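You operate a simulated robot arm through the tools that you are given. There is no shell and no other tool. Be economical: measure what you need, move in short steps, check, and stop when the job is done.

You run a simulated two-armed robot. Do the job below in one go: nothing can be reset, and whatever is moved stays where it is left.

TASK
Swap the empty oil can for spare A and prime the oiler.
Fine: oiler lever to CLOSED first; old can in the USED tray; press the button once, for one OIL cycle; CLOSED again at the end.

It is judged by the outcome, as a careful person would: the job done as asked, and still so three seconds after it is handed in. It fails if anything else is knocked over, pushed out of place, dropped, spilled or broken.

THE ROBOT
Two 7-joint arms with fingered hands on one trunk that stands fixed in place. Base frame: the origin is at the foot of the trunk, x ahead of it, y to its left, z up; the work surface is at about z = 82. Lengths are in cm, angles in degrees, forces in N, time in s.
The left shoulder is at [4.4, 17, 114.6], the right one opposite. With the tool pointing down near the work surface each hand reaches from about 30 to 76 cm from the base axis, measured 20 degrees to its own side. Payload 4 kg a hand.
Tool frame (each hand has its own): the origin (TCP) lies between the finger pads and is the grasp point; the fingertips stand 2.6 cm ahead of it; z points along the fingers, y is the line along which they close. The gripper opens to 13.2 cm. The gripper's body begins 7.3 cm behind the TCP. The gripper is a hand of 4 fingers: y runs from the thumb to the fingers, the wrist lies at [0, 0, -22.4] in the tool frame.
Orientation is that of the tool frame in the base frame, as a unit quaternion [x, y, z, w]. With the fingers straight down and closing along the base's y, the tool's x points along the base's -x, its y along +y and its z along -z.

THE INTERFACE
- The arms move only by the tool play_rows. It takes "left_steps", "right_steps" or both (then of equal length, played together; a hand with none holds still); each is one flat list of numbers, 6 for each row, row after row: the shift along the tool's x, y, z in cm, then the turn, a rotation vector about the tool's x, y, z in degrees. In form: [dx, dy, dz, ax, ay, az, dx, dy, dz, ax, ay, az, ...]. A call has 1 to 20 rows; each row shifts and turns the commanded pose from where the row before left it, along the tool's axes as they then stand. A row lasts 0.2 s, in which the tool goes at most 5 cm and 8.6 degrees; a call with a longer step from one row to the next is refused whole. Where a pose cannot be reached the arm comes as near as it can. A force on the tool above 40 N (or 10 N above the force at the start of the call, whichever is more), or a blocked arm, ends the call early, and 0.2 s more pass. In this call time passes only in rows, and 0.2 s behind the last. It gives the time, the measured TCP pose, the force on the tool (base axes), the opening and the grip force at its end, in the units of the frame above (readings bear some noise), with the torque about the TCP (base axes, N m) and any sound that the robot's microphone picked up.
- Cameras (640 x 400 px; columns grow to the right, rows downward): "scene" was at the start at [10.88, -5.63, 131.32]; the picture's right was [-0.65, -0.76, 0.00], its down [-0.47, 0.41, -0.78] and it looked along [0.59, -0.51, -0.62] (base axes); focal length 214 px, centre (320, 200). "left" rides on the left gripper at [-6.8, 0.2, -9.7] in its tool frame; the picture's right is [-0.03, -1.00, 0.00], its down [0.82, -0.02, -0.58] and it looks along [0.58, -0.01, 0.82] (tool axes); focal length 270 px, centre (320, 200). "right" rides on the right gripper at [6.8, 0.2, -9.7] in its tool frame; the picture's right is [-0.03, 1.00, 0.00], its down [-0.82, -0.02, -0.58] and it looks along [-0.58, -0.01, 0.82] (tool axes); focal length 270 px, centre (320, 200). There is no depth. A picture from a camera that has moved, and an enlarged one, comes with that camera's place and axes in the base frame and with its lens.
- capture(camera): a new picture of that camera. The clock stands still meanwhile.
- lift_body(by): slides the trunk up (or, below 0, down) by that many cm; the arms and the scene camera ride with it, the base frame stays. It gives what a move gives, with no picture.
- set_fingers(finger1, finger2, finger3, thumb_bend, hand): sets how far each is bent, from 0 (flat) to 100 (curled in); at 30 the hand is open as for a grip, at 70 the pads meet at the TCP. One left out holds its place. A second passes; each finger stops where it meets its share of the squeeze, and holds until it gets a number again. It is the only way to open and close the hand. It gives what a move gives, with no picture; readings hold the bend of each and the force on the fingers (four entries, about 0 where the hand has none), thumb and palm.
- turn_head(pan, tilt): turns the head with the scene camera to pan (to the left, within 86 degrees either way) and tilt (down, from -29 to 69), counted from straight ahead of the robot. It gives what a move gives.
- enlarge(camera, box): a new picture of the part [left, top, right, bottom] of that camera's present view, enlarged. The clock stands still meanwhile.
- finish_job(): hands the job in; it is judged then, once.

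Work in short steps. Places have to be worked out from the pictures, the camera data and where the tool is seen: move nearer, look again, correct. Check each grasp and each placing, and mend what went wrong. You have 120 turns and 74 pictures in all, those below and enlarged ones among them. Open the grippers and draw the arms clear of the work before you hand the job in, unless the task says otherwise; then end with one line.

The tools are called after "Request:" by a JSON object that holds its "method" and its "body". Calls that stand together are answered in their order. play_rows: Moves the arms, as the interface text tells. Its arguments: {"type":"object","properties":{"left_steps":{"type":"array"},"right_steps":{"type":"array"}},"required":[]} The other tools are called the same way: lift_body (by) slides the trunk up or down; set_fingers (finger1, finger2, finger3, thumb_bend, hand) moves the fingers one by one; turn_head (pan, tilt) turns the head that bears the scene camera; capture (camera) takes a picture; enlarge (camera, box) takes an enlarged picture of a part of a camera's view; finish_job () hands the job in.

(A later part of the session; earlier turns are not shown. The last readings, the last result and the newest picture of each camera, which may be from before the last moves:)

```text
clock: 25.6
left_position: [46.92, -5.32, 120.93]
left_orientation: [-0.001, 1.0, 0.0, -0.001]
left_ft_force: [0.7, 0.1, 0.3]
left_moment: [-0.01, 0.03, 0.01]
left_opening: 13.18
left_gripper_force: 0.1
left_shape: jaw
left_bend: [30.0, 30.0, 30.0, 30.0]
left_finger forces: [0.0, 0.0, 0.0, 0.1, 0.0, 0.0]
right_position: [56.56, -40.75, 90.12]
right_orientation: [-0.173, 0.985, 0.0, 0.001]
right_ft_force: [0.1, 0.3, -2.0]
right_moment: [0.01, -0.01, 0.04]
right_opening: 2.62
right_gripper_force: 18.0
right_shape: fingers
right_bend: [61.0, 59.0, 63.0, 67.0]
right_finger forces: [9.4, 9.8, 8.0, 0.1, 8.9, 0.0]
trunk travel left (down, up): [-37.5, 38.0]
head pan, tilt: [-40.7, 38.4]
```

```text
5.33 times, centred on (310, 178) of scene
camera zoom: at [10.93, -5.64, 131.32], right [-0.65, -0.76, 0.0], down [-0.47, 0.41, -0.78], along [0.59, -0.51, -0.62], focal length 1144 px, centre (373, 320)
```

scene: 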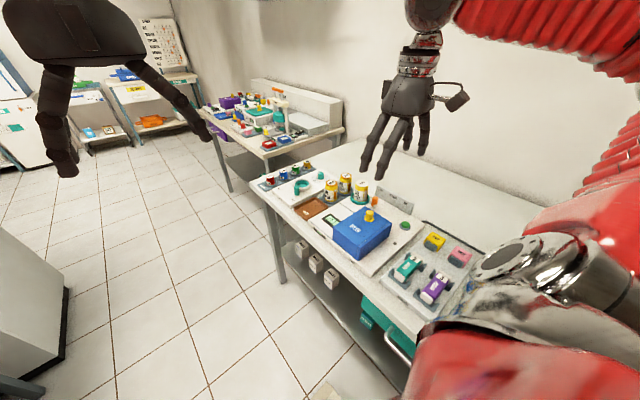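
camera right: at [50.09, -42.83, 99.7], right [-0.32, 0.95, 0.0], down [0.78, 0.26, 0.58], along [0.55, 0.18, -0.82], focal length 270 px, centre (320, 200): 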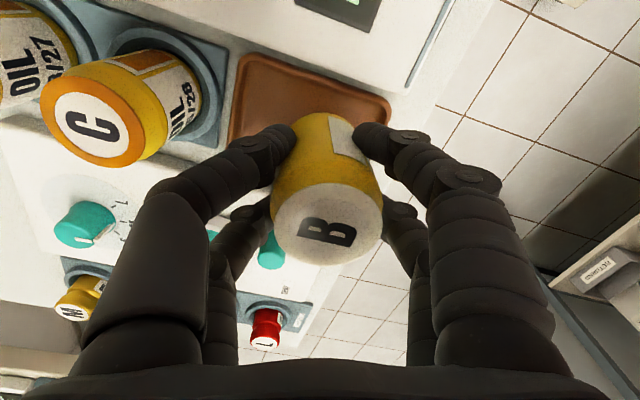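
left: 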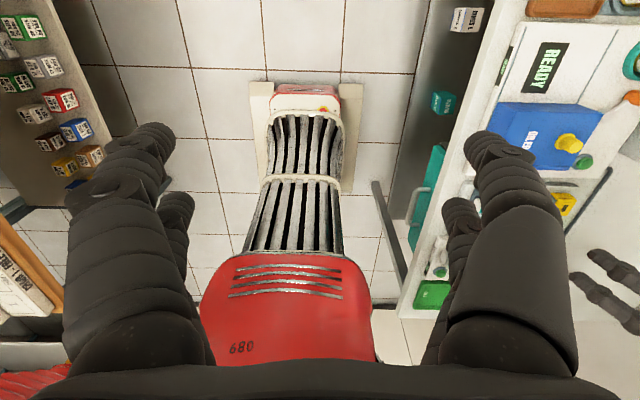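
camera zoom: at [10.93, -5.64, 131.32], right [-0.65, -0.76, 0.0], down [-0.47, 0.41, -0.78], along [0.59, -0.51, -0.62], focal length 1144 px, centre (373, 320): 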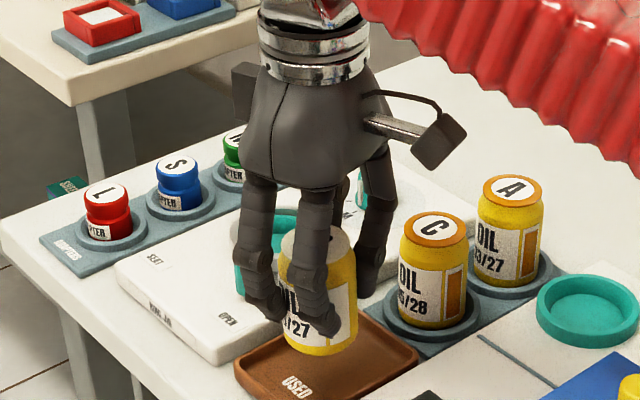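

Tray centre from the hand camera is ≈(56.7, −41.5). I turn the hand another 30° so its knuckles stay clear of can C, shift slightly, and lower gently until contact.

Request:
{"method": "play_rows", "body": {"right_steps": [0, 0, 0, 0, 0, -7.5, 0, 0, 0, 0, 0, -7.5, 0, 0, 0, 0, 0, -7.5, 0, 0, 0, 0, 0, -7.5, 0.33, -0.54, 0, 0, 0, 0, 0, 0, 1, 0, 0, 0, 0, 0, 0.8, 0, 0, 0]}}

Request:
{"method": "enlarge", "body": {"camera": "scene", "box": [260, 140, 360, 215]}}

Request:
{"method": "capture", "body": {"camera": "right"}}

```text
clock: 27.2
left_position: [46.8, -5.32, 120.94]
left_orientation: [0.0, 1.0, 0.0, -0.001]
left_ft_force: [0.4, 0.3, -0.8]
left_moment: [0.0, 0.0, 0.01]
left_opening: 13.21
left_gripper_force: 0.1
left_shape: jaw
left_bend: [30.0, 30.0, 30.0, 30.0]
left_finger forces: [0.0, 0.0, 0.1, 0.0, 0.0, 0.0]
right_position: [56.43, -41.18, 88.36]
right_orientation: [-0.423, 0.906, 0.0, 0.001]
right_ft_force: [-0.2, -0.6, -0.3]
right_moment: [-0.02, -0.01, 0.0]
right_opening: 2.65
right_gripper_force: 18.4
right_shape: fingers
right_bend: [61.0, 59.0, 63.0, 67.0]
right_finger forces: [9.4, 9.9, 8.1, 0.0, 9.0, 0.0]
trunk travel left (down, up): [-37.5, 38.0]
head pan, tilt: [-40.7, 38.4]
```

```text
5.33 times, centred on (310, 178) of scene
camera zoom: at [10.92, -5.64, 131.32], right [-0.65, -0.76, 0.0], down [-0.47, 0.41, -0.78], along [0.59, -0.51, -0.62], focal length 1144 px, centre (373, 320)
```

zoom: 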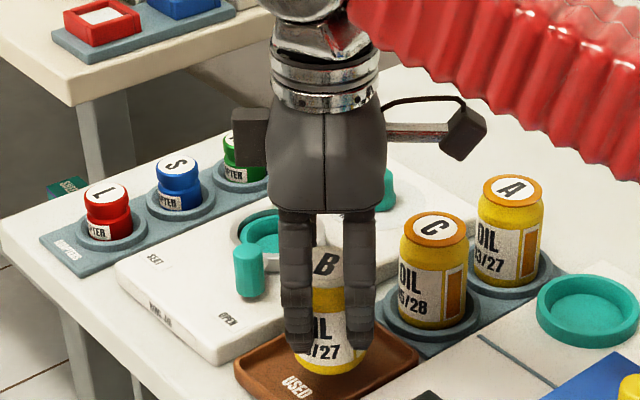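

```text
39 pictures are left
camera right: at [52.0, -46.43, 97.85], right [-0.75, 0.66, 0.0], down [0.54, 0.61, 0.58], along [0.38, 0.43, -0.82], focal length 270 px, centre (320, 200)
```

right: 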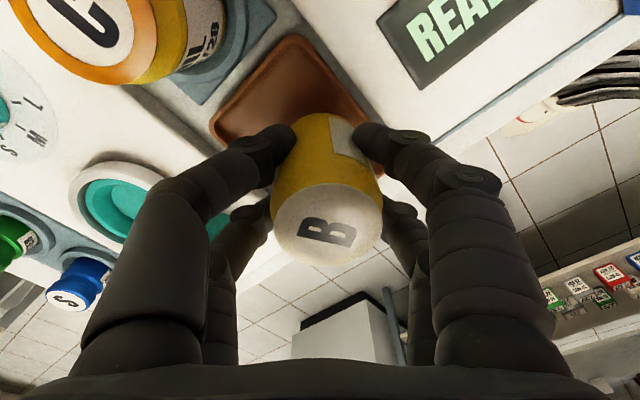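

The can bottom is above the middle of the tray. I lower in small steps to contact.

Request:
{"method": "play_rows", "body": {"right_steps": [0, 0, 0.3, 0, 0, 0, 0, 0, 0.3, 0, 0, 0, 0, 0, 0.2, 0, 0, 0]}}

```text
clock: 28.0
left_position: [46.94, -5.45, 121.01]
left_orientation: [0.001, 1.0, 0.0, -0.001]
left_ft_force: [0.5, -0.1, 0.2]
left_moment: [-0.01, -0.02, -0.04]
left_opening: 13.21
left_gripper_force: 0.1
left_shape: jaw
left_bend: [30.0, 30.0, 30.0, 30.0]
left_finger forces: [0.1, 0.0, 0.1, 0.1, 0.1, 0.0]
right_position: [56.45, -41.3, 87.59]
right_orientation: [-0.422, 0.906, 0.001, 0.0]
right_ft_force: [0.2, -0.7, -2.2]
right_moment: [0.02, 0.01, 0.0]
right_opening: 2.63
right_gripper_force: 18.3
right_shape: fingers
right_bend: [61.0, 59.0, 63.0, 67.0]
right_finger forces: [9.4, 9.9, 8.1, 0.0, 9.0, 0.0]
trunk travel left (down, up): [-37.5, 38.0]
head pan, tilt: [-40.7, 38.4]
```

No contact yet (−2 N is the can's weight). I lower further in small steps.

Request:
{"method": "play_rows", "body": {"right_steps": [0, 0, 0.2, 0, 0, 0, 0, 0, 0.2, 0, 0, 0, 0, 0, 0.15, 0, 0, 0]}}

```text
clock: 28.8
left_position: [46.84, -5.23, 120.85]
left_orientation: [-0.001, 1.0, 0.0, -0.001]
left_ft_force: [-0.2, 0.0, -0.5]
left_moment: [-0.01, -0.04, 0.01]
left_opening: 13.2
left_gripper_force: 0.1
left_shape: jaw
left_bend: [30.0, 30.0, 30.0, 30.0]
left_finger forces: [0.0, 0.1, 0.0, 0.1, 0.1, 0.0]
right_position: [56.5, -41.35, 87.02]
right_orientation: [-0.421, 0.907, 0.0, 0.0]
right_ft_force: [0.1, -0.1, -0.7]
right_moment: [-0.01, -0.02, -0.02]
right_opening: 2.62
right_gripper_force: 18.3
right_shape: fingers
right_bend: [61.0, 59.0, 63.0, 67.0]
right_finger forces: [9.4, 9.9, 8.1, 0.0, 9.0, 0.0]
trunk travel left (down, up): [-37.5, 38.0]
head pan, tilt: [-40.7, 38.4]
```

Request:
{"method": "enlarge", "body": {"camera": "scene", "box": [285, 165, 345, 210]}}

Request:
{"method": "play_rows", "body": {"right_steps": [0, 0, 0.15, 0, 0, 0, 0, 0, 0.15, 0, 0, 0]}}

```text
8.89 times, centred on (315, 188) of scene
camera zoom: at [10.93, -5.63, 131.32], right [-0.65, -0.76, 0.0], down [-0.47, 0.41, -0.78], along [0.59, -0.51, -0.62], focal length 1906 px, centre (364, 311)
```

zoom: 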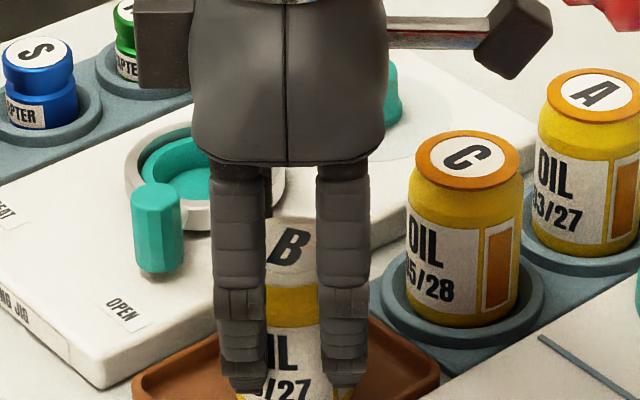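

```text
clock: 29.4
left_position: [46.97, -5.24, 121.02]
left_orientation: [0.0, 1.0, 0.0, 0.0]
left_ft_force: [-0.2, 0.3, 0.7]
left_moment: [-0.02, 0.02, 0.04]
left_opening: 13.18
left_gripper_force: 0.0
left_shape: jaw
left_bend: [30.0, 30.0, 30.0, 30.0]
left_finger forces: [0.0, 0.0, 0.1, 0.1, 0.1, 0.1]
right_position: [56.45, -41.26, 86.73]
right_orientation: [-0.422, 0.907, 0.002, 0.0]
right_ft_force: [-0.7, 0.1, -1.5]
right_moment: [0.01, 0.02, -0.01]
right_opening: 2.64
right_gripper_force: 18.3
right_shape: fingers
right_bend: [61.0, 59.0, 63.0, 67.0]
right_finger forces: [9.4, 9.9, 8.0, 0.1, 9.1, 0.1]
trunk travel left (down, up): [-37.5, 38.0]
head pan, tilt: [-40.7, 38.4]
```

Still no contact; continuing down in small steps.

Request:
{"method": "play_rows", "body": {"right_steps": [0, 0, 0.15, 0, 0, 0, 0, 0, 0.15, 0, 0, 0, 0, 0, 0.15, 0, 0, 0]}}

Request:
{"method": "enlarge", "body": {"camera": "scene", "box": [275, 165, 355, 225]}}

```text
clock: 30.2
left_position: [46.98, -5.24, 121.05]
left_orientation: [0.0, 1.0, 0.001, -0.001]
left_ft_force: [0.1, 0.4, 0.1]
left_moment: [0.0, -0.02, -0.02]
left_opening: 13.16
left_gripper_force: 0.0
left_shape: jaw
left_bend: [30.0, 30.0, 30.0, 30.0]
left_finger forces: [0.0, 0.1, 0.1, 0.0, 0.0, 0.1]
right_position: [56.4, -41.12, 86.16]
right_orientation: [-0.422, 0.907, 0.0, -0.001]
right_ft_force: [-1.2, 0.1, -1.7]
right_moment: [-0.01, 0.04, 0.02]
right_opening: 2.62
right_gripper_force: 18.2
right_shape: fingers
right_bend: [61.0, 59.0, 63.0, 67.0]
right_finger forces: [9.3, 9.9, 8.2, 0.0, 8.9, 0.0]
trunk travel left (down, up): [-37.5, 38.0]
head pan, tilt: [-40.7, 38.4]
```

```text
6.67 times, centred on (315, 195) of scene
camera zoom: at [10.92, -5.63, 131.32], right [-0.65, -0.76, 0.0], down [-0.47, 0.41, -0.78], along [0.59, -0.51, -0.62], focal length 1430 px, centre (353, 233)
```

zoom: 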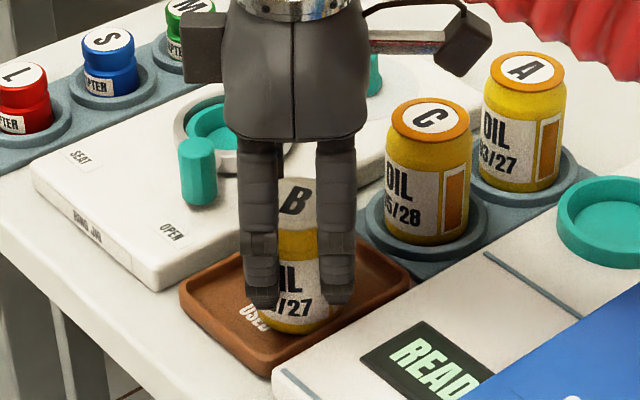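

The can is well inside the tray and nearly down; a few more small steps.

Request:
{"method": "play_rows", "body": {"right_steps": [0, 0, 0.15, 0, 0, 0, 0, 0, 0.15, 0, 0, 0, 0, 0, 0.15, 0, 0, 0]}}

```text
clock: 31.0
left_position: [46.94, -5.22, 120.94]
left_orientation: [0.001, 1.0, 0.0, -0.001]
left_ft_force: [0.8, 0.4, -0.3]
left_moment: [-0.01, -0.02, 0.0]
left_opening: 13.21
left_gripper_force: 0.1
left_shape: jaw
left_bend: [30.0, 30.0, 30.0, 30.0]
left_finger forces: [0.1, 0.0, 0.0, 0.1, 0.0, 0.0]
right_position: [56.35, -41.18, 85.83]
right_orientation: [-0.422, 0.907, 0.001, 0.0]
right_ft_force: [-0.9, -0.2, 0.1]
right_moment: [0.04, 0.01, -0.02]
right_opening: 2.64
right_gripper_force: 18.5
right_shape: fingers
right_bend: [61.0, 59.0, 63.0, 67.0]
right_finger forces: [9.4, 9.9, 8.1, 0.0, 8.9, 0.1]
trunk travel left (down, up): [-37.5, 38.0]
head pan, tilt: [-40.7, 38.4]
```

Request:
{"method": "play_rows", "body": {"right_steps": [0, 0, 0.15, 0, 0, 0, 0, 0, 0.15, 0, 0, 0]}}

```text
clock: 31.6
left_position: [46.95, -5.31, 120.97]
left_orientation: [0.0, 1.0, 0.0, 0.001]
left_ft_force: [0.4, 0.2, 0.8]
left_moment: [-0.02, -0.02, 0.03]
left_opening: 13.19
left_gripper_force: 0.0
left_shape: jaw
left_bend: [30.0, 30.0, 30.0, 30.0]
left_finger forces: [0.0, 0.0, 0.0, 0.1, 0.0, 0.1]
right_position: [56.43, -41.28, 85.81]
right_orientation: [-0.421, 0.907, -0.001, 0.001]
right_ft_force: [0.3, -2.7, 8.9]
right_moment: [0.03, 0.11, 0.06]
right_opening: 2.61
right_gripper_force: 20.4
right_shape: fingers
right_bend: [62.0, 60.0, 63.0, 66.0]
right_finger forces: [10.9, 9.6, 9.2, 0.1, 10.9, 0.0]
trunk travel left (down, up): [-37.5, 38.0]
head pan, tilt: [-40.7, 38.4]
```

Contact on the tray floor (8.9 N). I ease up slightly, open, and rise.

Request:
{"method": "play_rows", "body": {"right_steps": [0, 0, -0.2, 0, 0, 0]}}

Request:
{"method": "set_fingers", "body": {"hand": "right", "finger1": 53, "finger2": 53, "finger3": 53, "thumb_bend": 53}}

Request:
{"method": "capture", "body": {"camera": "right"}}

```text
clock: 32.0
left_position: [46.74, -5.32, 120.99]
left_orientation: [0.0, 1.0, 0.0, 0.0]
left_ft_force: [0.5, 0.2, 0.6]
left_moment: [-0.03, -0.01, 0.0]
left_opening: 13.18
left_gripper_force: 0.1
left_shape: jaw
left_bend: [30.0, 30.0, 30.0, 30.0]
left_finger forces: [0.0, 0.1, 0.0, 0.0, 0.0, 0.1]
right_position: [56.32, -41.27, 85.76]
right_orientation: [-0.421, 0.907, 0.001, 0.0]
right_ft_force: [-0.1, -3.7, 8.3]
right_moment: [0.02, 0.07, 0.0]
right_opening: 2.63
right_gripper_force: 20.9
right_shape: fingers
right_bend: [62.0, 60.0, 63.0, 66.0]
right_finger forces: [10.6, 9.8, 9.2, 0.0, 11.1, 0.0]
trunk travel left (down, up): [-37.5, 38.0]
head pan, tilt: [-40.7, 38.4]
```

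```text
clock: 33.0
left_position: [46.94, -5.3, 120.98]
left_orientation: [0.001, 1.0, 0.0, -0.001]
left_ft_force: [-0.8, -0.1, -0.2]
left_moment: [-0.02, 0.0, -0.02]
left_opening: 13.19
left_gripper_force: 0.1
left_shape: jaw
left_bend: [30.0, 30.0, 30.0, 30.0]
left_finger forces: [0.0, 0.0, 0.1, 0.1, 0.0, 0.0]
right_position: [56.54, -41.23, 85.65]
right_orientation: [-0.422, 0.907, 0.0, 0.0]
right_ft_force: [-0.8, 0.3, -0.2]
right_moment: [0.01, -0.01, 0.03]
right_opening: 5.51
right_gripper_force: 0.2
right_shape: fingers
right_bend: [53.0, 53.0, 53.0, 53.0]
right_finger forces: [0.0, 0.2, 0.0, 0.0, 0.0, 0.0]
trunk travel left (down, up): [-37.5, 38.0]
head pan, tilt: [-40.7, 38.4]
```

```text
36 pictures are left
camera right: at [51.94, -46.33, 95.22], right [-0.75, 0.66, 0.0], down [0.54, 0.61, 0.58], along [0.38, 0.43, -0.82], focal length 270 px, centre (320, 200)
```

right: 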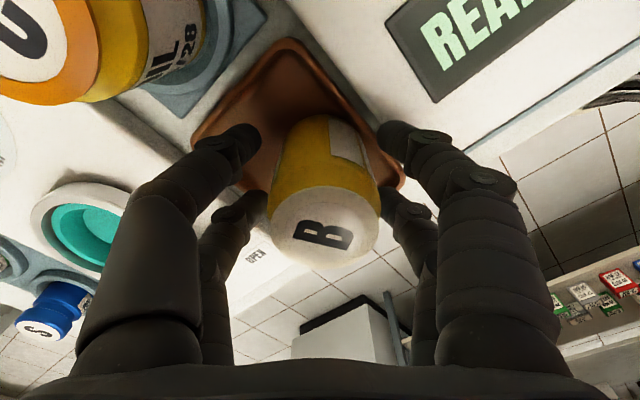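

The can stands free in the tray. It's a bit closer to the +y fingers, so I shift 0.4 cm and rise straight up.

Request:
{"method": "play_rows", "body": {"right_steps": [0, 0.4, -0.2, 0, 0, 0, 0, 0, -1, 0, 0, 0, 0, 0, -2, 0, 0, 0, 0, 0, -3, 0, 0, 0, 0, 0, -3, 0, 0, 0, 0, 0, -3, 0, 0, 0]}}

Request:
{"method": "enlarge", "body": {"camera": "scene", "box": [260, 140, 400, 245]}}

```text
clock: 34.4
left_position: [46.8, -5.27, 120.94]
left_orientation: [0.0, 1.0, 0.0, 0.0]
left_ft_force: [-0.1, -1.5, 0.9]
left_moment: [0.0, 0.0, 0.0]
left_opening: 13.18
left_gripper_force: 0.1
left_shape: jaw
left_bend: [30.0, 30.0, 30.0, 30.0]
left_finger forces: [0.0, 0.0, 0.0, 0.0, 0.1, 0.0]
right_position: [56.05, -41.04, 98.1]
right_orientation: [-0.422, 0.907, 0.0, 0.0]
right_ft_force: [0.2, 0.3, -0.2]
right_moment: [0.02, -0.01, -0.01]
right_opening: 5.53
right_gripper_force: 0.1
right_shape: fingers
right_bend: [53.0, 53.0, 53.0, 53.0]
right_finger forces: [0.1, 0.0, 0.1, 0.0, 0.0, 0.0]
trunk travel left (down, up): [-37.5, 38.0]
head pan, tilt: [-40.7, 38.4]
```

```text
3.81 times, centred on (330, 192) of scene
camera zoom: at [10.86, -5.61, 131.33], right [-0.65, -0.76, 0.0], down [-0.47, 0.41, -0.78], along [0.59, -0.51, -0.62], focal length 817 px, centre (282, 229)
```

zoom: 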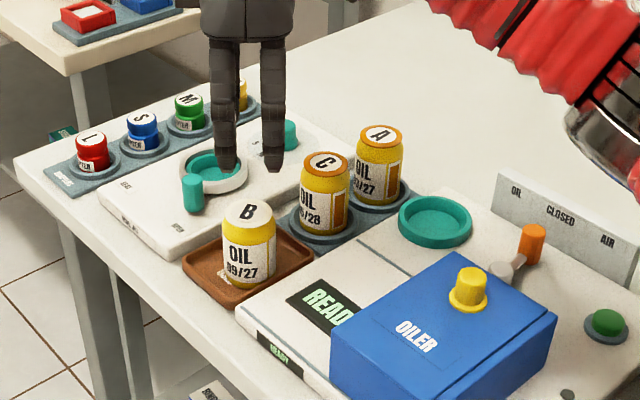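

B stands upright in the USED tray. Next can A: I move above it (≈(56.2, −58.5)) and turn the hand to α≈−80° so it closes along x, away from C.

Request:
{"method": "play_rows", "body": {"right_steps": [3.3, -2.83, 0, 0, 0, 0, 3.3, -2.83, 0, 0, 0, 0, 3.3, -2.83, 0, 0, 0, 0, 3.3, -2.83, 0, 0, 0, 0, 0, 0, 0, 0, 0, -7.5, 0, 0, 0, 0, 0, -7.5, 0, 0, 0, 0, 0, -7.5, 0, 0, 0, 0, 0, -7.5]}}

Request:
{"method": "capture", "body": {"camera": "right"}}

Request:
{"method": "enlarge", "body": {"camera": "scene", "box": [280, 110, 420, 215]}}

```text
clock: 36.2
left_position: [46.83, -5.1, 120.98]
left_orientation: [-0.001, 1.0, 0.001, 0.0]
left_ft_force: [0.9, -0.1, 0.0]
left_moment: [0.01, -0.02, -0.01]
left_opening: 13.2
left_gripper_force: 0.0
left_shape: jaw
left_bend: [30.0, 30.0, 30.0, 30.0]
left_finger forces: [0.0, 0.0, 0.1, 0.1, 0.1, 0.0]
right_position: [56.95, -57.74, 98.55]
right_orientation: [-0.637, 0.771, -0.007, -0.001]
right_ft_force: [0.2, 0.5, 0.1]
right_moment: [-0.01, 0.02, 0.02]
right_opening: 5.56
right_gripper_force: 0.1
right_shape: fingers
right_bend: [53.0, 53.0, 53.0, 53.0]
right_finger forces: [0.0, 0.0, 0.1, 0.0, 0.0, 0.0]
right hand out of reach, approached as far as the arm can: row 8
trunk travel left (down, up): [-37.5, 38.0]
head pan, tilt: [-40.7, 38.4]
```

```text
34 pictures are left
camera right: at [55.49, -64.2, 108.17], right [-0.98, 0.21, -0.01], down [0.17, 0.81, 0.57], along [0.13, 0.55, -0.82], focal length 270 px, centre (320, 200)
```

right: 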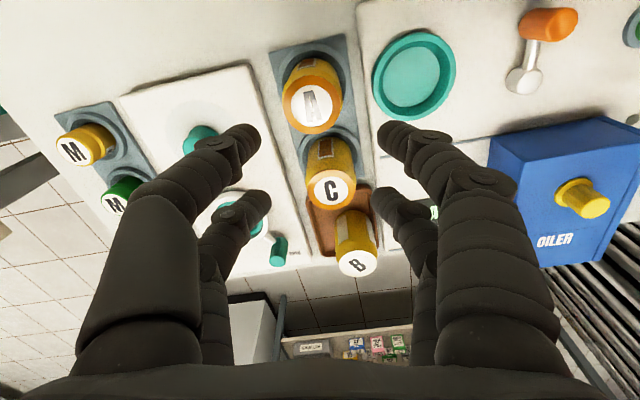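

```text
3.81 times, centred on (350, 162) of scene
camera zoom: at [10.85, -5.54, 131.33], right [-0.65, -0.76, 0.0], down [-0.47, 0.4, -0.78], along [0.59, -0.51, -0.62], focal length 817 px, centre (206, 343)
```

zoom: 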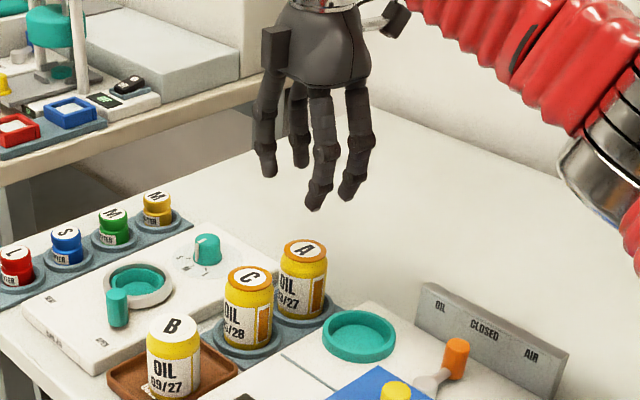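

Near the wrist limit, so I back the turn off by 15°. Consistent two-view fix for A: (57.5, −59.05), top z≈87.5; socket centre (48.8, −58.0).

Request:
{"method": "play_rows", "body": {"right_steps": [0, 0, 0, 0, 0, 7.5, 0, 0, 0, 0, 0, 7.5]}}

```text
clock: 36.8
left_position: [46.9, -5.38, 120.99]
left_orientation: [0.0, 1.0, 0.0, -0.001]
left_ft_force: [0.1, 0.5, 0.0]
left_moment: [-0.03, 0.01, -0.01]
left_opening: 13.19
left_gripper_force: 0.1
left_shape: jaw
left_bend: [30.0, 30.0, 30.0, 30.0]
left_finger forces: [0.0, 0.0, 0.1, 0.0, 0.0, 0.0]
right_position: [57.09, -57.79, 98.36]
right_orientation: [-0.536, 0.844, 0.0, -0.001]
right_ft_force: [-0.6, 0.6, 0.0]
right_moment: [0.03, -0.01, 0.01]
right_opening: 5.54
right_gripper_force: 0.0
right_shape: fingers
right_bend: [53.0, 53.0, 53.0, 53.0]
right_finger forces: [0.0, 0.0, 0.0, 0.0, 0.1, 0.0]
trunk travel left (down, up): [-37.5, 38.0]
head pan, tilt: [-40.7, 38.4]
```

I open a bit wider and centre over A at (57.5, −59.05), then look.

Request:
{"method": "set_fingers", "body": {"hand": "right", "finger1": 46, "finger2": 46, "finger3": 46, "thumb_bend": 46}}

Request:
{"method": "play_rows", "body": {"right_steps": [0.97, -0.89, 1, 0, 0, 0, 0, 0, 2.5, 0, 0, 0]}}

Request:
{"method": "capture", "body": {"camera": "right"}}

```text
clock: 37.8
left_position: [46.83, -5.32, 121.09]
left_orientation: [0.0, 1.0, 0.0, -0.002]
left_ft_force: [0.1, 0.0, -0.3]
left_moment: [-0.01, 0.02, 0.0]
left_opening: 13.18
left_gripper_force: 0.0
left_shape: jaw
left_bend: [30.0, 30.0, 30.0, 30.0]
left_finger forces: [0.0, 0.0, 0.0, 0.0, 0.1, 0.1]
right_position: [56.98, -57.72, 98.37]
right_orientation: [-0.537, 0.844, 0.0, -0.001]
right_ft_force: [0.8, -0.4, 0.2]
right_moment: [0.0, 0.01, 0.01]
right_opening: 7.9
right_gripper_force: 0.1
right_shape: fingers
right_bend: [46.0, 46.0, 46.0, 46.0]
right_finger forces: [0.0, 0.1, 0.0, 0.0, 0.1, 0.0]
trunk travel left (down, up): [-37.5, 38.0]
head pan, tilt: [-40.7, 38.4]
```

```text
clock: 38.4
left_position: [46.83, -5.37, 120.98]
left_orientation: [0.0, 1.0, 0.0, -0.001]
left_ft_force: [0.6, 0.3, -0.1]
left_moment: [-0.02, 0.02, 0.01]
left_opening: 13.18
left_gripper_force: 0.0
left_shape: jaw
left_bend: [30.0, 30.0, 30.0, 30.0]
left_finger forces: [0.0, 0.0, 0.0, 0.1, 0.0, 0.0]
right_position: [57.44, -59.15, 95.0]
right_orientation: [-0.537, 0.844, -0.001, -0.001]
right_ft_force: [-0.3, -1.2, -0.5]
right_moment: [0.01, -0.01, 0.0]
right_opening: 7.89
right_gripper_force: 0.1
right_shape: fingers
right_bend: [46.0, 46.0, 46.0, 46.0]
right_finger forces: [0.1, 0.0, 0.0, 0.0, 0.0, 0.0]
trunk travel left (down, up): [-37.5, 38.0]
head pan, tilt: [-40.7, 38.4]
```

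```text
32 pictures are left
camera right: at [54.49, -65.28, 104.52], right [-0.89, 0.45, 0.0], down [0.37, 0.73, 0.58], along [0.26, 0.52, -0.82], focal length 270 px, centre (320, 200)
```

right: 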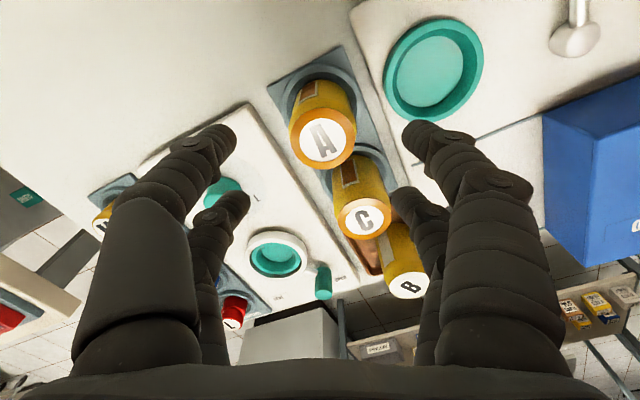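

A lies right under the TCP. I descend to z≈86.8 around it.

Request:
{"method": "play_rows", "body": {"right_steps": [0, 0, 2.5, 0, 0, 0, 0, 0, 2.2, 0, 0, 0, 0, 0, 1.5, 0, 0, 0, 0, 0, 1.2, 0, 0, 0, 0, 0, 0.8, 0, 0, 0]}}

Request:
{"method": "capture", "body": {"camera": "right"}}

```text
clock: 39.6
left_position: [46.91, -5.48, 120.99]
left_orientation: [0.001, 1.0, 0.0, -0.001]
left_ft_force: [0.3, -0.9, -0.1]
left_moment: [0.0, 0.01, 0.0]
left_opening: 13.17
left_gripper_force: 0.0
left_shape: jaw
left_bend: [30.0, 30.0, 30.0, 30.0]
left_finger forces: [0.1, 0.1, 0.0, 0.0, 0.0, 0.0]
right_position: [57.57, -59.15, 86.68]
right_orientation: [-0.536, 0.844, 0.001, 0.0]
right_ft_force: [0.7, -1.1, -0.6]
right_moment: [0.01, 0.01, 0.01]
right_opening: 7.89
right_gripper_force: 0.0
right_shape: fingers
right_bend: [46.0, 46.0, 46.0, 46.0]
right_finger forces: [0.1, 0.0, 0.1, 0.1, 0.0, 0.0]
trunk travel left (down, up): [-37.5, 38.0]
head pan, tilt: [-40.7, 38.4]
```

```text
31 pictures are left
camera right: at [54.49, -65.21, 96.24], right [-0.89, 0.45, 0.0], down [0.37, 0.73, 0.58], along [0.26, 0.52, -0.82], focal length 270 px, centre (320, 200)
```

right: 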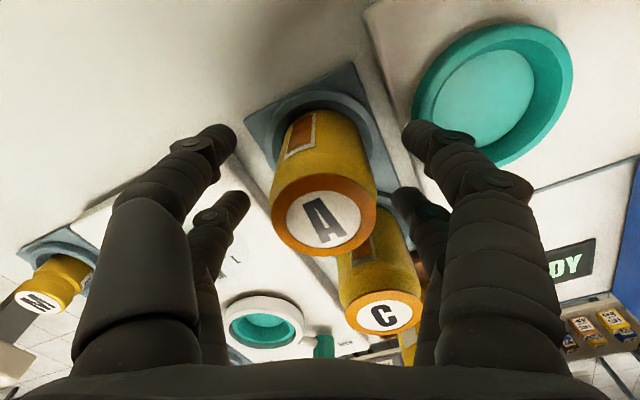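

A is centred between the fingers; I close in two stages and lift a little.

Request:
{"method": "set_fingers", "body": {"hand": "right", "finger1": 63, "finger2": 63, "finger3": 63, "thumb_bend": 63}}

Request:
{"method": "set_fingers", "body": {"hand": "right", "finger1": 72, "finger2": 72, "finger3": 72, "thumb_bend": 72}}

Request:
{"method": "capture", "body": {"camera": "right"}}

```text
clock: 40.6
left_position: [46.85, -5.41, 121.0]
left_orientation: [0.0, 1.0, 0.0, 0.0]
left_ft_force: [0.2, -0.2, -0.6]
left_moment: [0.0, -0.01, -0.01]
left_opening: 13.17
left_gripper_force: 0.0
left_shape: jaw
left_bend: [30.0, 30.0, 30.0, 30.0]
left_finger forces: [0.0, 0.0, 0.1, 0.0, 0.1, 0.0]
right_position: [57.58, -59.02, 86.67]
right_orientation: [-0.537, 0.844, 0.001, 0.0]
right_ft_force: [-0.1, -0.2, 0.6]
right_moment: [0.01, -0.02, -0.01]
right_opening: 2.96
right_gripper_force: 4.2
right_shape: fingers
right_bend: [61.0, 59.0, 60.0, 62.0]
right_finger forces: [1.6, 2.5, 1.9, 0.0, 1.9, 0.0]
trunk travel left (down, up): [-37.5, 38.0]
head pan, tilt: [-40.7, 38.4]
```

```text
clock: 41.6
left_position: [46.84, -5.27, 120.96]
left_orientation: [0.0, 1.0, 0.0, 0.0]
left_ft_force: [-0.1, -0.4, -0.5]
left_moment: [0.0, 0.0, -0.02]
left_opening: 13.16
left_gripper_force: 0.1
left_shape: jaw
left_bend: [30.0, 30.0, 30.0, 30.0]
left_finger forces: [0.1, 0.1, 0.1, 0.0, 0.1, 0.0]
right_position: [57.51, -59.07, 86.67]
right_orientation: [-0.537, 0.843, 0.001, 0.0]
right_ft_force: [0.2, -0.6, 0.1]
right_moment: [-0.01, 0.01, -0.04]
right_opening: 2.63
right_gripper_force: 17.1
right_shape: fingers
right_bend: [61.0, 59.0, 63.0, 66.0]
right_finger forces: [8.7, 9.0, 7.3, 0.0, 9.1, 0.0]
trunk travel left (down, up): [-37.5, 38.0]
head pan, tilt: [-40.7, 38.4]
```

```text
30 pictures are left
camera right: at [54.49, -65.2, 96.26], right [-0.89, 0.45, 0.0], down [0.37, 0.73, 0.58], along [0.26, 0.52, -0.82], focal length 270 px, centre (320, 200)
```

right: 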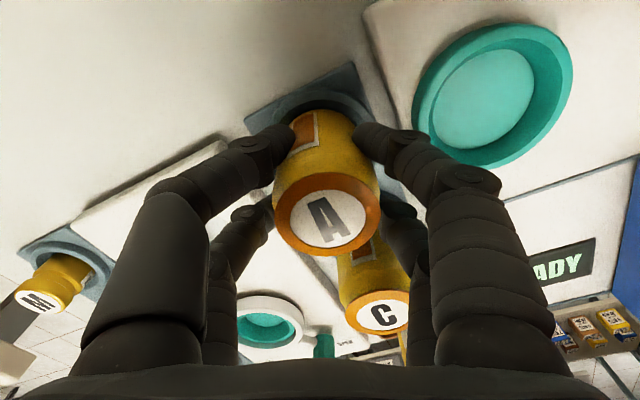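

All fingers hold ~9 N. I lift A clear and carry it over the teal socket.

Request:
{"method": "play_rows", "body": {"right_steps": [0, 0, -0.6, 0, 0, 0, 0, 0, -1.2, 0, 0, 0, 0, 0, -2, 0, 0, 0, 0, 0, -2, 0, 0, 0, 0, 0, -1.5, 0, 0, 0, 0.917, 2.81, 0, 0, 0, 0, 0.917, 2.81, 0, 0, 0, 0, 0.917, 2.81, 0, 0, 0, 0]}}

Request:
{"method": "capture", "body": {"camera": "right"}}

Request:
{"method": "enlarge", "body": {"camera": "scene", "box": [280, 130, 400, 220]}}

```text
clock: 43.4
left_position: [46.68, -5.37, 121.0]
left_orientation: [0.0, 1.0, 0.0, 0.0]
left_ft_force: [-0.1, 0.5, 0.8]
left_moment: [-0.03, -0.02, 0.03]
left_opening: 13.2
left_gripper_force: 0.0
left_shape: jaw
left_bend: [30.0, 30.0, 30.0, 30.0]
left_finger forces: [0.0, 0.0, 0.2, 0.1, 0.1, 0.0]
right_position: [48.4, -57.91, 94.18]
right_orientation: [-0.536, 0.844, 0.0, 0.0]
right_ft_force: [-0.7, -0.1, -0.8]
right_moment: [0.03, -0.04, 0.03]
right_opening: 2.64
right_gripper_force: 17.3
right_shape: fingers
right_bend: [61.0, 59.0, 63.0, 67.0]
right_finger forces: [9.0, 9.0, 7.6, 0.1, 9.4, 0.0]
trunk travel left (down, up): [-37.5, 38.0]
head pan, tilt: [-40.7, 38.4]
```

```text
29 pictures are left
camera right: at [45.35, -64.04, 103.59], right [-0.89, 0.45, 0.0], down [0.37, 0.73, 0.58], along [0.26, 0.52, -0.82], focal length 270 px, centre (320, 200)
```

right: 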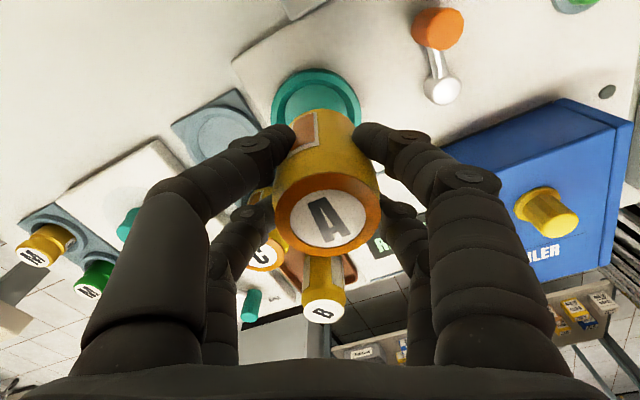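

```text
4.44 times, centred on (340, 175) of scene
camera zoom: at [10.79, -5.65, 131.34], right [-0.65, -0.76, 0.0], down [-0.47, 0.41, -0.78], along [0.59, -0.51, -0.62], focal length 953 px, centre (231, 311)
```

zoom: 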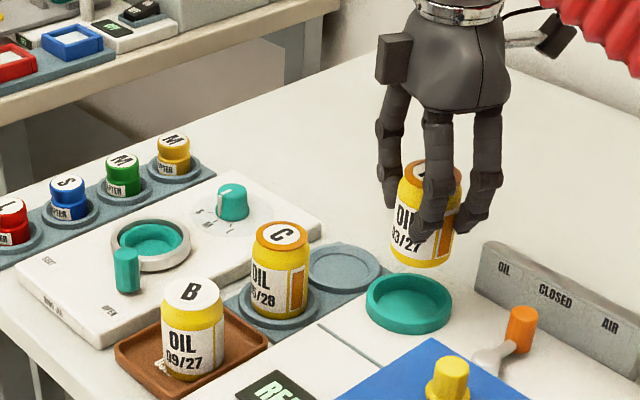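

A is over the socket. I correct by (+0.25, −0.04) to the pose where B sat, and lower to just above it.

Request:
{"method": "play_rows", "body": {"right_steps": [-0.07, -0.24, 0, 0, 0, 0, 0, 0, 1.5, 0, 0, 0, 0, 0, 1.5, 0, 0, 0, 0, 0, 1, 0, 0, 0]}}

Request:
{"method": "enlarge", "body": {"camera": "scene", "box": [310, 150, 390, 210]}}

Request:
{"method": "enlarge", "body": {"camera": "right", "box": [240, 40, 400, 260]}}

```text
clock: 44.4
left_position: [46.84, -5.35, 121.01]
left_orientation: [0.0, 1.0, 0.0, -0.001]
left_ft_force: [1.4, -0.9, -0.5]
left_moment: [-0.02, -0.03, 0.0]
left_opening: 13.17
left_gripper_force: 0.1
left_shape: jaw
left_bend: [30.0, 30.0, 30.0, 30.0]
left_finger forces: [0.0, 0.0, 0.0, 0.1, 0.1, 0.0]
right_position: [48.87, -57.95, 90.07]
right_orientation: [-0.536, 0.844, 0.0, 0.0]
right_ft_force: [0.7, -0.6, -0.5]
right_moment: [0.0, 0.0, 0.02]
right_opening: 2.64
right_gripper_force: 17.5
right_shape: fingers
right_bend: [61.0, 59.0, 63.0, 67.0]
right_finger forces: [8.8, 9.0, 7.6, 0.0, 9.3, 0.0]
trunk travel left (down, up): [-37.5, 38.0]
head pan, tilt: [-40.7, 38.4]
```

```text
6.67 times, centred on (350, 180) of scene
camera zoom: at [10.94, -5.65, 131.31], right [-0.65, -0.76, 0.0], down [-0.47, 0.41, -0.78], along [0.59, -0.51, -0.62], focal length 1430 px, centre (120, 333)
```

zoom: 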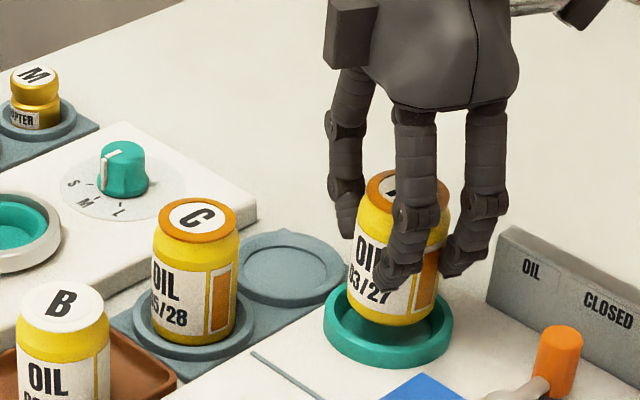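

```text
1.82 times, centred on (320, 150) of right
camera zoom: at [45.82, -64.09, 99.54], right [-0.89, 0.45, 0.0], down [0.37, 0.73, 0.58], along [0.26, 0.52, -0.82], focal length 491 px, centre (320, 291)
```

zoom: 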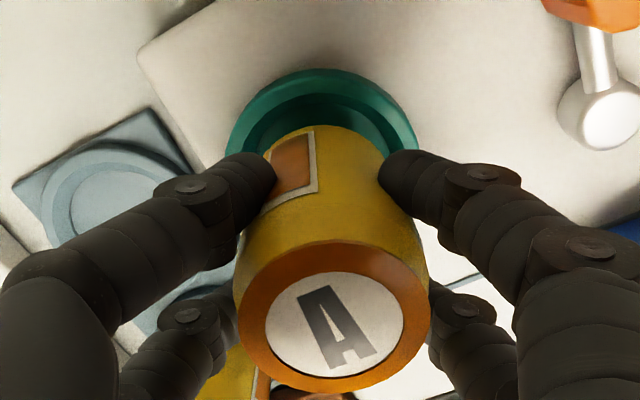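

Alignment looks good in both views. I lower gently toward seating (expected TCP z≈87.9).

Request:
{"method": "play_rows", "body": {"right_steps": [0, 0, 0.6, 0, 0, 0, 0, 0, 0.5, 0, 0, 0, 0, 0, 0.4, 0, 0, 0, 0, 0, 0.3, 0, 0, 0]}}

```text
clock: 45.4
left_position: [46.73, -5.35, 121.03]
left_orientation: [0.0, 1.0, 0.0, -0.001]
left_ft_force: [1.0, 0.7, -0.4]
left_moment: [-0.01, 0.01, 0.0]
left_opening: 13.21
left_gripper_force: 0.0
left_shape: jaw
left_bend: [30.0, 30.0, 30.0, 30.0]
left_finger forces: [0.0, 0.0, 0.0, 0.0, 0.0, 0.0]
right_position: [48.94, -57.93, 88.2]
right_orientation: [-0.537, 0.844, 0.001, -0.001]
right_ft_force: [-0.7, -0.4, -0.4]
right_moment: [0.01, -0.02, 0.01]
right_opening: 2.64
right_gripper_force: 17.4
right_shape: fingers
right_bend: [61.0, 59.0, 63.0, 67.0]
right_finger forces: [8.9, 9.1, 7.6, 0.0, 9.2, 0.0]
trunk travel left (down, up): [-37.5, 38.0]
head pan, tilt: [-40.7, 38.4]
```

Request:
{"method": "play_rows", "body": {"right_steps": [0, 0, 0.2, 0, 0, 0, 0, 0, 0.15, 0, 0, 0]}}

Request:
{"method": "enlarge", "body": {"camera": "scene", "box": [310, 150, 390, 210]}}

```text
clock: 46.0
left_position: [46.77, -5.33, 120.91]
left_orientation: [0.0, 1.0, 0.0, 0.0]
left_ft_force: [-0.9, 0.4, -0.4]
left_moment: [-0.02, -0.03, -0.03]
left_opening: 13.18
left_gripper_force: 0.0
left_shape: jaw
left_bend: [30.0, 30.0, 30.0, 30.0]
left_finger forces: [0.0, 0.1, 0.0, 0.1, 0.0, 0.0]
right_position: [49.0, -57.95, 88.01]
right_orientation: [-0.536, 0.844, -0.001, 0.001]
right_ft_force: [2.2, -1.5, 5.8]
right_moment: [0.02, 0.1, -0.01]
right_opening: 2.63
right_gripper_force: 18.4
right_shape: fingers
right_bend: [61.0, 60.0, 63.0, 66.0]
right_finger forces: [9.2, 8.9, 8.5, 0.0, 10.6, 0.1]
trunk travel left (down, up): [-37.5, 38.0]
head pan, tilt: [-40.7, 38.4]
```

```text
6.67 times, centred on (350, 180) of scene
camera zoom: at [10.87, -5.59, 131.34], right [-0.65, -0.76, 0.0], down [-0.47, 0.41, -0.78], along [0.59, -0.51, -0.62], focal length 1430 px, centre (120, 333)
```

zoom: 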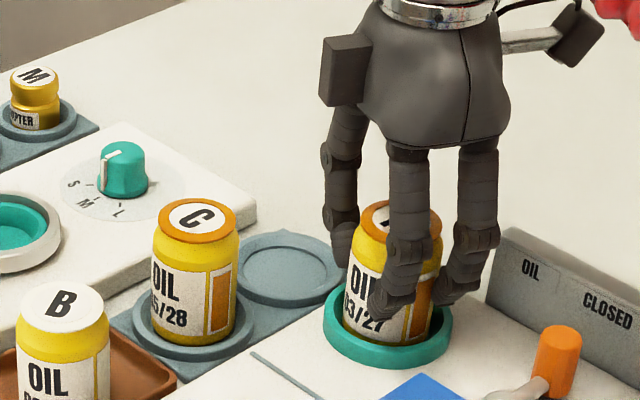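

Contact at the expected height (88.0), can inside the ring. I release and check that it sits level.

Request:
{"method": "set_fingers", "body": {"hand": "right", "finger1": 52, "finger2": 52, "finger3": 52, "thumb_bend": 52}}

Request:
{"method": "capture", "body": {"camera": "right"}}

```text
clock: 47.0
left_position: [46.86, -5.37, 121.02]
left_orientation: [0.0, 1.0, 0.0, 0.0]
left_ft_force: [0.4, 0.2, 0.1]
left_moment: [-0.02, 0.03, 0.0]
left_opening: 13.19
left_gripper_force: 0.1
left_shape: jaw
left_bend: [30.0, 30.0, 30.0, 30.0]
left_finger forces: [0.0, 0.0, 0.1, 0.1, 0.0, 0.1]
right_position: [48.94, -57.94, 87.94]
right_orientation: [-0.537, 0.843, -0.001, 0.0]
right_ft_force: [0.4, -0.2, 0.6]
right_moment: [-0.01, 0.01, 0.0]
right_opening: 5.86
right_gripper_force: 0.2
right_shape: fingers
right_bend: [52.0, 52.0, 52.0, 52.0]
right_finger forces: [0.0, 0.0, 0.1, 0.0, 0.0, 0.1]
trunk travel left (down, up): [-37.5, 38.0]
head pan, tilt: [-40.7, 38.4]
```

```text
24 pictures are left
camera right: at [45.85, -64.08, 97.43], right [-0.89, 0.45, 0.0], down [0.37, 0.73, 0.58], along [0.26, 0.52, -0.82], focal length 270 px, centre (320, 200)
```

right: 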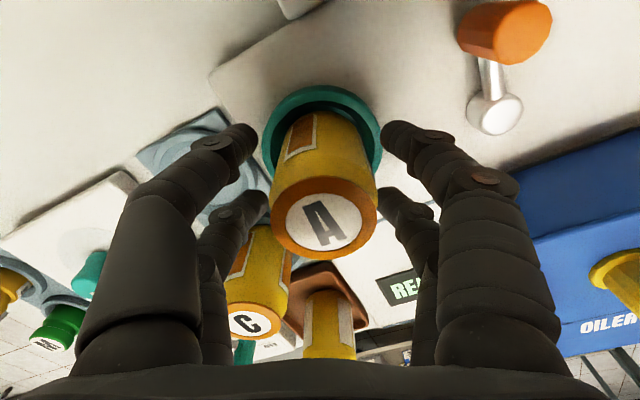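

A sits in the socket and the fingers are clear. I rise straight up, then turn back to α≈88° and return above the lever knob's CLOSED position.

Request:
{"method": "play_rows", "body": {"right_steps": [0, 0, -1, 0, 0, 0, 0, 0, -2, 0, 0, 0, 0, 0, -2.5, 0, 0, 0, 0, 0, -2.5, 0, 0, 0, 0, 0, -2.5, 0, 0, 0]}}

Request:
{"method": "play_rows", "body": {"right_steps": [0, 0, 0, 0, 0, 8.5, 0, 0, 0, 0, 0, 8.5, 0, 0, 0, 0, 0, 8.5, 0, 0, 0, 0, 0, 8.5, 0, 0, 0, 0, 0, 8.5, 0, 0, 0, 0, 0, 8.5, 0, 0, 0, 0, 0, 8.5, 0, 0, 0, 0, 0, 8.5, 0, 0, 0, 0, 0, 8.5, 0, 0, 0, 0, 0, 8.5, 0, 0, 0, 0, 0, 8.5, 0, 0, 0, 0, 0, 8.5, 0, 0, 0, 0, 0, 8.5, 0, 0, 0, 0, 0, 8.5, 0, 0, 0, 0, 0, 8.5, 0, 0, 0, 0, 0, 8.5, 0, 0, 0, 0, 0, 8.5, 0, 0, 0, 0, 0, 8.5, 0.16, -4.73, 0, 0, 0, 0, 0.16, -4.73, 0, 0, 0, 0]}}

Request:
{"method": "set_fingers", "body": {"hand": "right", "finger1": 70, "finger2": 56, "finger3": 56, "thumb_bend": 70}}

Request:
{"method": "capture", "body": {"camera": "right"}}

```text
clock: 48.2
left_position: [46.78, -5.28, 120.94]
left_orientation: [-0.001, 1.0, 0.001, -0.001]
left_ft_force: [0.2, -0.5, -0.9]
left_moment: [0.02, -0.02, -0.05]
left_opening: 13.19
left_gripper_force: 0.0
left_shape: jaw
left_bend: [30.0, 30.0, 30.0, 30.0]
left_finger forces: [0.1, 0.0, 0.1, 0.1, 0.0, 0.0]
right_position: [48.74, -57.88, 98.36]
right_orientation: [-0.536, 0.844, -0.001, -0.001]
right_ft_force: [-0.8, -0.6, -0.2]
right_moment: [-0.02, 0.02, 0.0]
right_opening: 5.85
right_gripper_force: 0.1
right_shape: fingers
right_bend: [52.0, 52.0, 52.0, 52.0]
right_finger forces: [0.1, 0.1, 0.0, 0.1, 0.0, 0.1]
trunk travel left (down, up): [-37.5, 38.0]
head pan, tilt: [-40.7, 38.4]
```

```text
clock: 52.4
left_position: [46.7, -5.21, 121.04]
left_orientation: [0.0, 1.0, -0.001, 0.0]
left_ft_force: [0.1, -0.1, -0.2]
left_moment: [-0.04, -0.02, 0.01]
left_opening: 13.18
left_gripper_force: 0.1
left_shape: jaw
left_bend: [30.0, 30.0, 30.0, 30.0]
left_finger forces: [0.1, 0.1, 0.0, 0.0, 0.1, 0.0]
right_position: [39.24, -58.09, 98.89]
right_orientation: [0.695, 0.719, 0.0, 0.001]
right_ft_force: [-0.7, 0.5, -0.1]
right_moment: [0.0, 0.01, 0.0]
right_opening: 5.88
right_gripper_force: 0.0
right_shape: fingers
right_bend: [52.0, 52.0, 52.0, 52.0]
right_finger forces: [0.0, 0.0, 0.0, 0.0, 0.1, 0.1]
trunk travel left (down, up): [-37.5, 38.0]
head pan, tilt: [-40.7, 38.4]
```

```text
clock: 53.4
left_position: [46.86, -5.38, 120.94]
left_orientation: [-0.001, 1.0, -0.001, -0.002]
left_ft_force: [0.6, -0.1, -0.6]
left_moment: [-0.01, 0.01, 0.04]
left_opening: 13.19
left_gripper_force: 0.1
left_shape: jaw
left_bend: [30.0, 30.0, 30.0, 30.0]
left_finger forces: [0.1, 0.0, 0.0, 0.0, 0.0, 0.0]
right_position: [39.38, -58.18, 98.73]
right_orientation: [0.696, 0.718, 0.0, 0.0]
right_ft_force: [-0.4, -0.5, 0.7]
right_moment: [0.0, 0.01, -0.01]
right_opening: 0.16
right_gripper_force: 0.0
right_shape: fingers
right_bend: [70.0, 56.0, 56.0, 70.0]
right_finger forces: [0.1, 0.0, 0.0, 0.1, 0.0, 0.0]
trunk travel left (down, up): [-37.5, 38.0]
head pan, tilt: [-40.7, 38.4]
```

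```text
23 pictures are left
camera right: at [39.33, -51.33, 108.16], right [1.0, 0.01, 0.0], down [0.01, -0.82, 0.58], along [0.0, -0.58, -0.82], focal length 270 px, centre (320, 200)
```

right: 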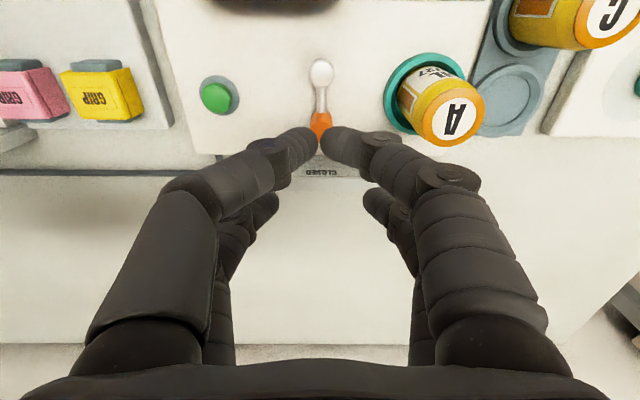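

A sits exactly where B was; the lever is unmoved at CLOSED. I descend onto the knob as before (TCP z≈86.7).

Request:
{"method": "play_rows", "body": {"right_steps": [0.2, 0, 3, 0, 0, 0, 0, 0, 3, 0, 0, 0, 0, 0, 2.5, 0, 0, 0, 0, 0, 1.8, 0, 0, 0, 0, 0, 1.2, 0, 0, 0, 0, 0, 0.5, 0, 0, 0]}}

Request:
{"method": "set_fingers", "body": {"hand": "right", "finger2": 68, "finger3": 68}}

Request:
{"method": "capture", "body": {"camera": "right"}}

```text
clock: 54.8
left_position: [46.7, -5.25, 121.11]
left_orientation: [0.0, 1.0, 0.001, -0.001]
left_ft_force: [1.0, 0.6, -1.0]
left_moment: [0.01, 0.02, -0.02]
left_opening: 13.18
left_gripper_force: 0.0
left_shape: jaw
left_bend: [30.0, 30.0, 30.0, 30.0]
left_finger forces: [0.0, 0.1, 0.0, 0.1, 0.0, 0.0]
right_position: [39.38, -57.59, 86.58]
right_orientation: [0.696, 0.718, 0.001, 0.002]
right_ft_force: [-0.6, 0.7, 13.2]
right_moment: [0.23, 0.03, 0.04]
right_opening: 0.06
right_gripper_force: 6.9
right_shape: fingers
right_bend: [71.0, 56.0, 56.0, 70.0]
right_finger forces: [5.7, 0.0, 0.0, 0.1, 7.8, 0.1]
trunk travel left (down, up): [-37.5, 38.0]
head pan, tilt: [-40.7, 38.4]
```

```text
clock: 55.8
left_position: [46.67, -5.19, 121.01]
left_orientation: [0.0, 1.0, 0.0, 0.0]
left_ft_force: [0.4, 0.2, 0.2]
left_moment: [0.0, -0.02, 0.0]
left_opening: 13.19
left_gripper_force: 0.1
left_shape: jaw
left_bend: [30.0, 30.0, 30.0, 30.0]
left_finger forces: [0.0, 0.0, 0.1, 0.0, 0.1, 0.0]
right_position: [39.42, -57.44, 86.6]
right_orientation: [0.696, 0.718, 0.001, 0.001]
right_ft_force: [1.2, -1.6, 20.7]
right_moment: [0.34, -0.03, -0.03]
right_opening: 0.01
right_gripper_force: 12.4
right_shape: fingers
right_bend: [71.0, 65.0, 65.0, 71.0]
right_finger forces: [9.5, 2.5, 1.9, 0.0, 11.0, 0.1]
trunk travel left (down, up): [-37.5, 38.0]
head pan, tilt: [-40.7, 38.4]
```

```text
22 pictures are left
camera right: at [39.34, -50.77, 96.03], right [1.0, 0.01, 0.0], down [0.0, -0.82, 0.58], along [0.01, -0.58, -0.82], focal length 270 px, centre (320, 200)
```

right: 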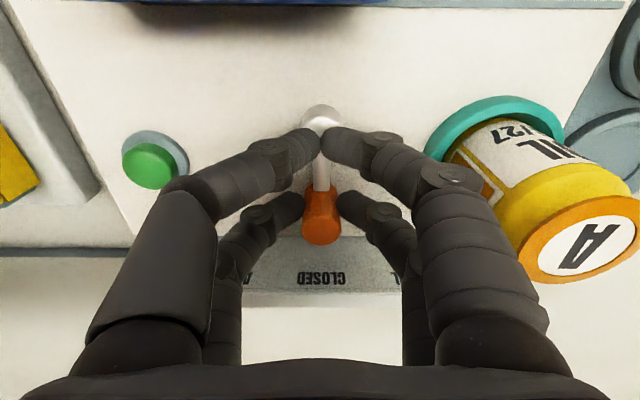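

The closed pair rests on the pivot ball (20 N up) because I'm ~0.4 cm too far in +y. I raise 0.5 cm and shift back −y.

Request:
{"method": "play_rows", "body": {"right_steps": [0, 0, -0.5, 0, 0, 0, -0.4, 0, 0, 0, 0, 0]}}

```text
clock: 56.4
left_position: [46.94, -5.35, 120.88]
left_orientation: [-0.001, 1.0, 0.0, -0.002]
left_ft_force: [0.6, -0.1, 0.1]
left_moment: [0.02, 0.0, 0.03]
left_opening: 13.19
left_gripper_force: 0.0
left_shape: jaw
left_bend: [30.0, 30.0, 30.0, 30.0]
left_finger forces: [0.0, 0.0, 0.0, 0.0, 0.0, 0.1]
right_position: [39.31, -57.98, 86.64]
right_orientation: [0.695, 0.719, 0.0, -0.003]
right_ft_force: [0.0, 5.8, -2.0]
right_moment: [0.18, -0.01, 0.02]
right_opening: 0.11
right_gripper_force: 3.2
right_shape: fingers
right_bend: [70.0, 65.0, 65.0, 70.0]
right_finger forces: [0.0, 3.3, 3.4, 0.0, 0.1, 0.0]
trunk travel left (down, up): [-37.5, 38.0]
head pan, tilt: [-40.7, 38.4]
```

Clean grip again. I swing the lever back to OIL (reverse of the earlier arc).

Request:
{"method": "play_rows", "body": {"right_steps": [0.017, 0.26, 0, 0, 0, -6, 0.017, 0.26, 0, 0, 0, -6, 0.017, 0.26, 0, 0, 0, -6, 0.017, 0.26, 0, 0, 0, -6, 0.017, 0.26, 0, 0, 0, -6, 0.017, 0.26, 0, 0, 0, -6, 0.017, 0.26, 0, 0, 0, -6, 0.017, 0.26, 0, 0, 0, -6]}}

Request:
{"method": "capture", "body": {"camera": "right"}}

```text
clock: 58.2
left_position: [46.76, -5.22, 120.88]
left_orientation: [0.0, 1.0, 0.0, -0.001]
left_ft_force: [0.5, 0.6, 0.2]
left_moment: [0.0, 0.05, 0.0]
left_opening: 13.19
left_gripper_force: 0.0
left_shape: jaw
left_bend: [30.0, 30.0, 30.0, 30.0]
left_finger forces: [0.0, 0.0, 0.0, 0.0, 0.1, 0.0]
right_position: [41.27, -57.06, 87.01]
right_orientation: [0.342, 0.94, 0.0, 0.0]
right_ft_force: [-2.3, 2.7, -2.8]
right_moment: [0.1, 0.09, 0.01]
right_opening: 0.08
right_gripper_force: 2.7
right_shape: fingers
right_bend: [70.0, 65.0, 64.0, 70.0]
right_finger forces: [0.1, 2.7, 2.4, 0.0, 0.1, 0.0]
trunk travel left (down, up): [-37.5, 38.0]
head pan, tilt: [-40.7, 38.4]
```

```text
21 pictures are left
camera right: at [36.17, -52.65, 96.48], right [0.66, 0.75, 0.0], down [0.61, -0.54, 0.58], along [0.43, -0.38, -0.82], focal length 270 px, centre (320, 200)
```

right: 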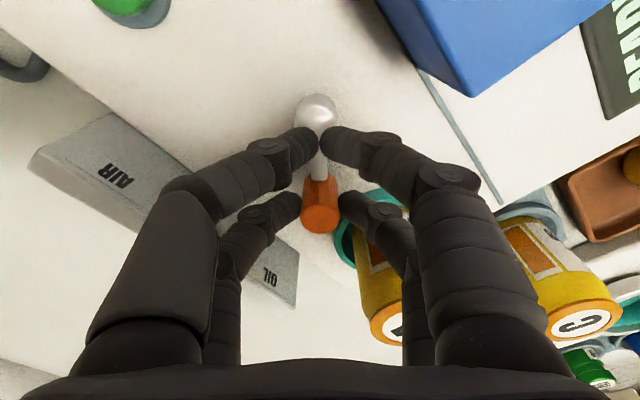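

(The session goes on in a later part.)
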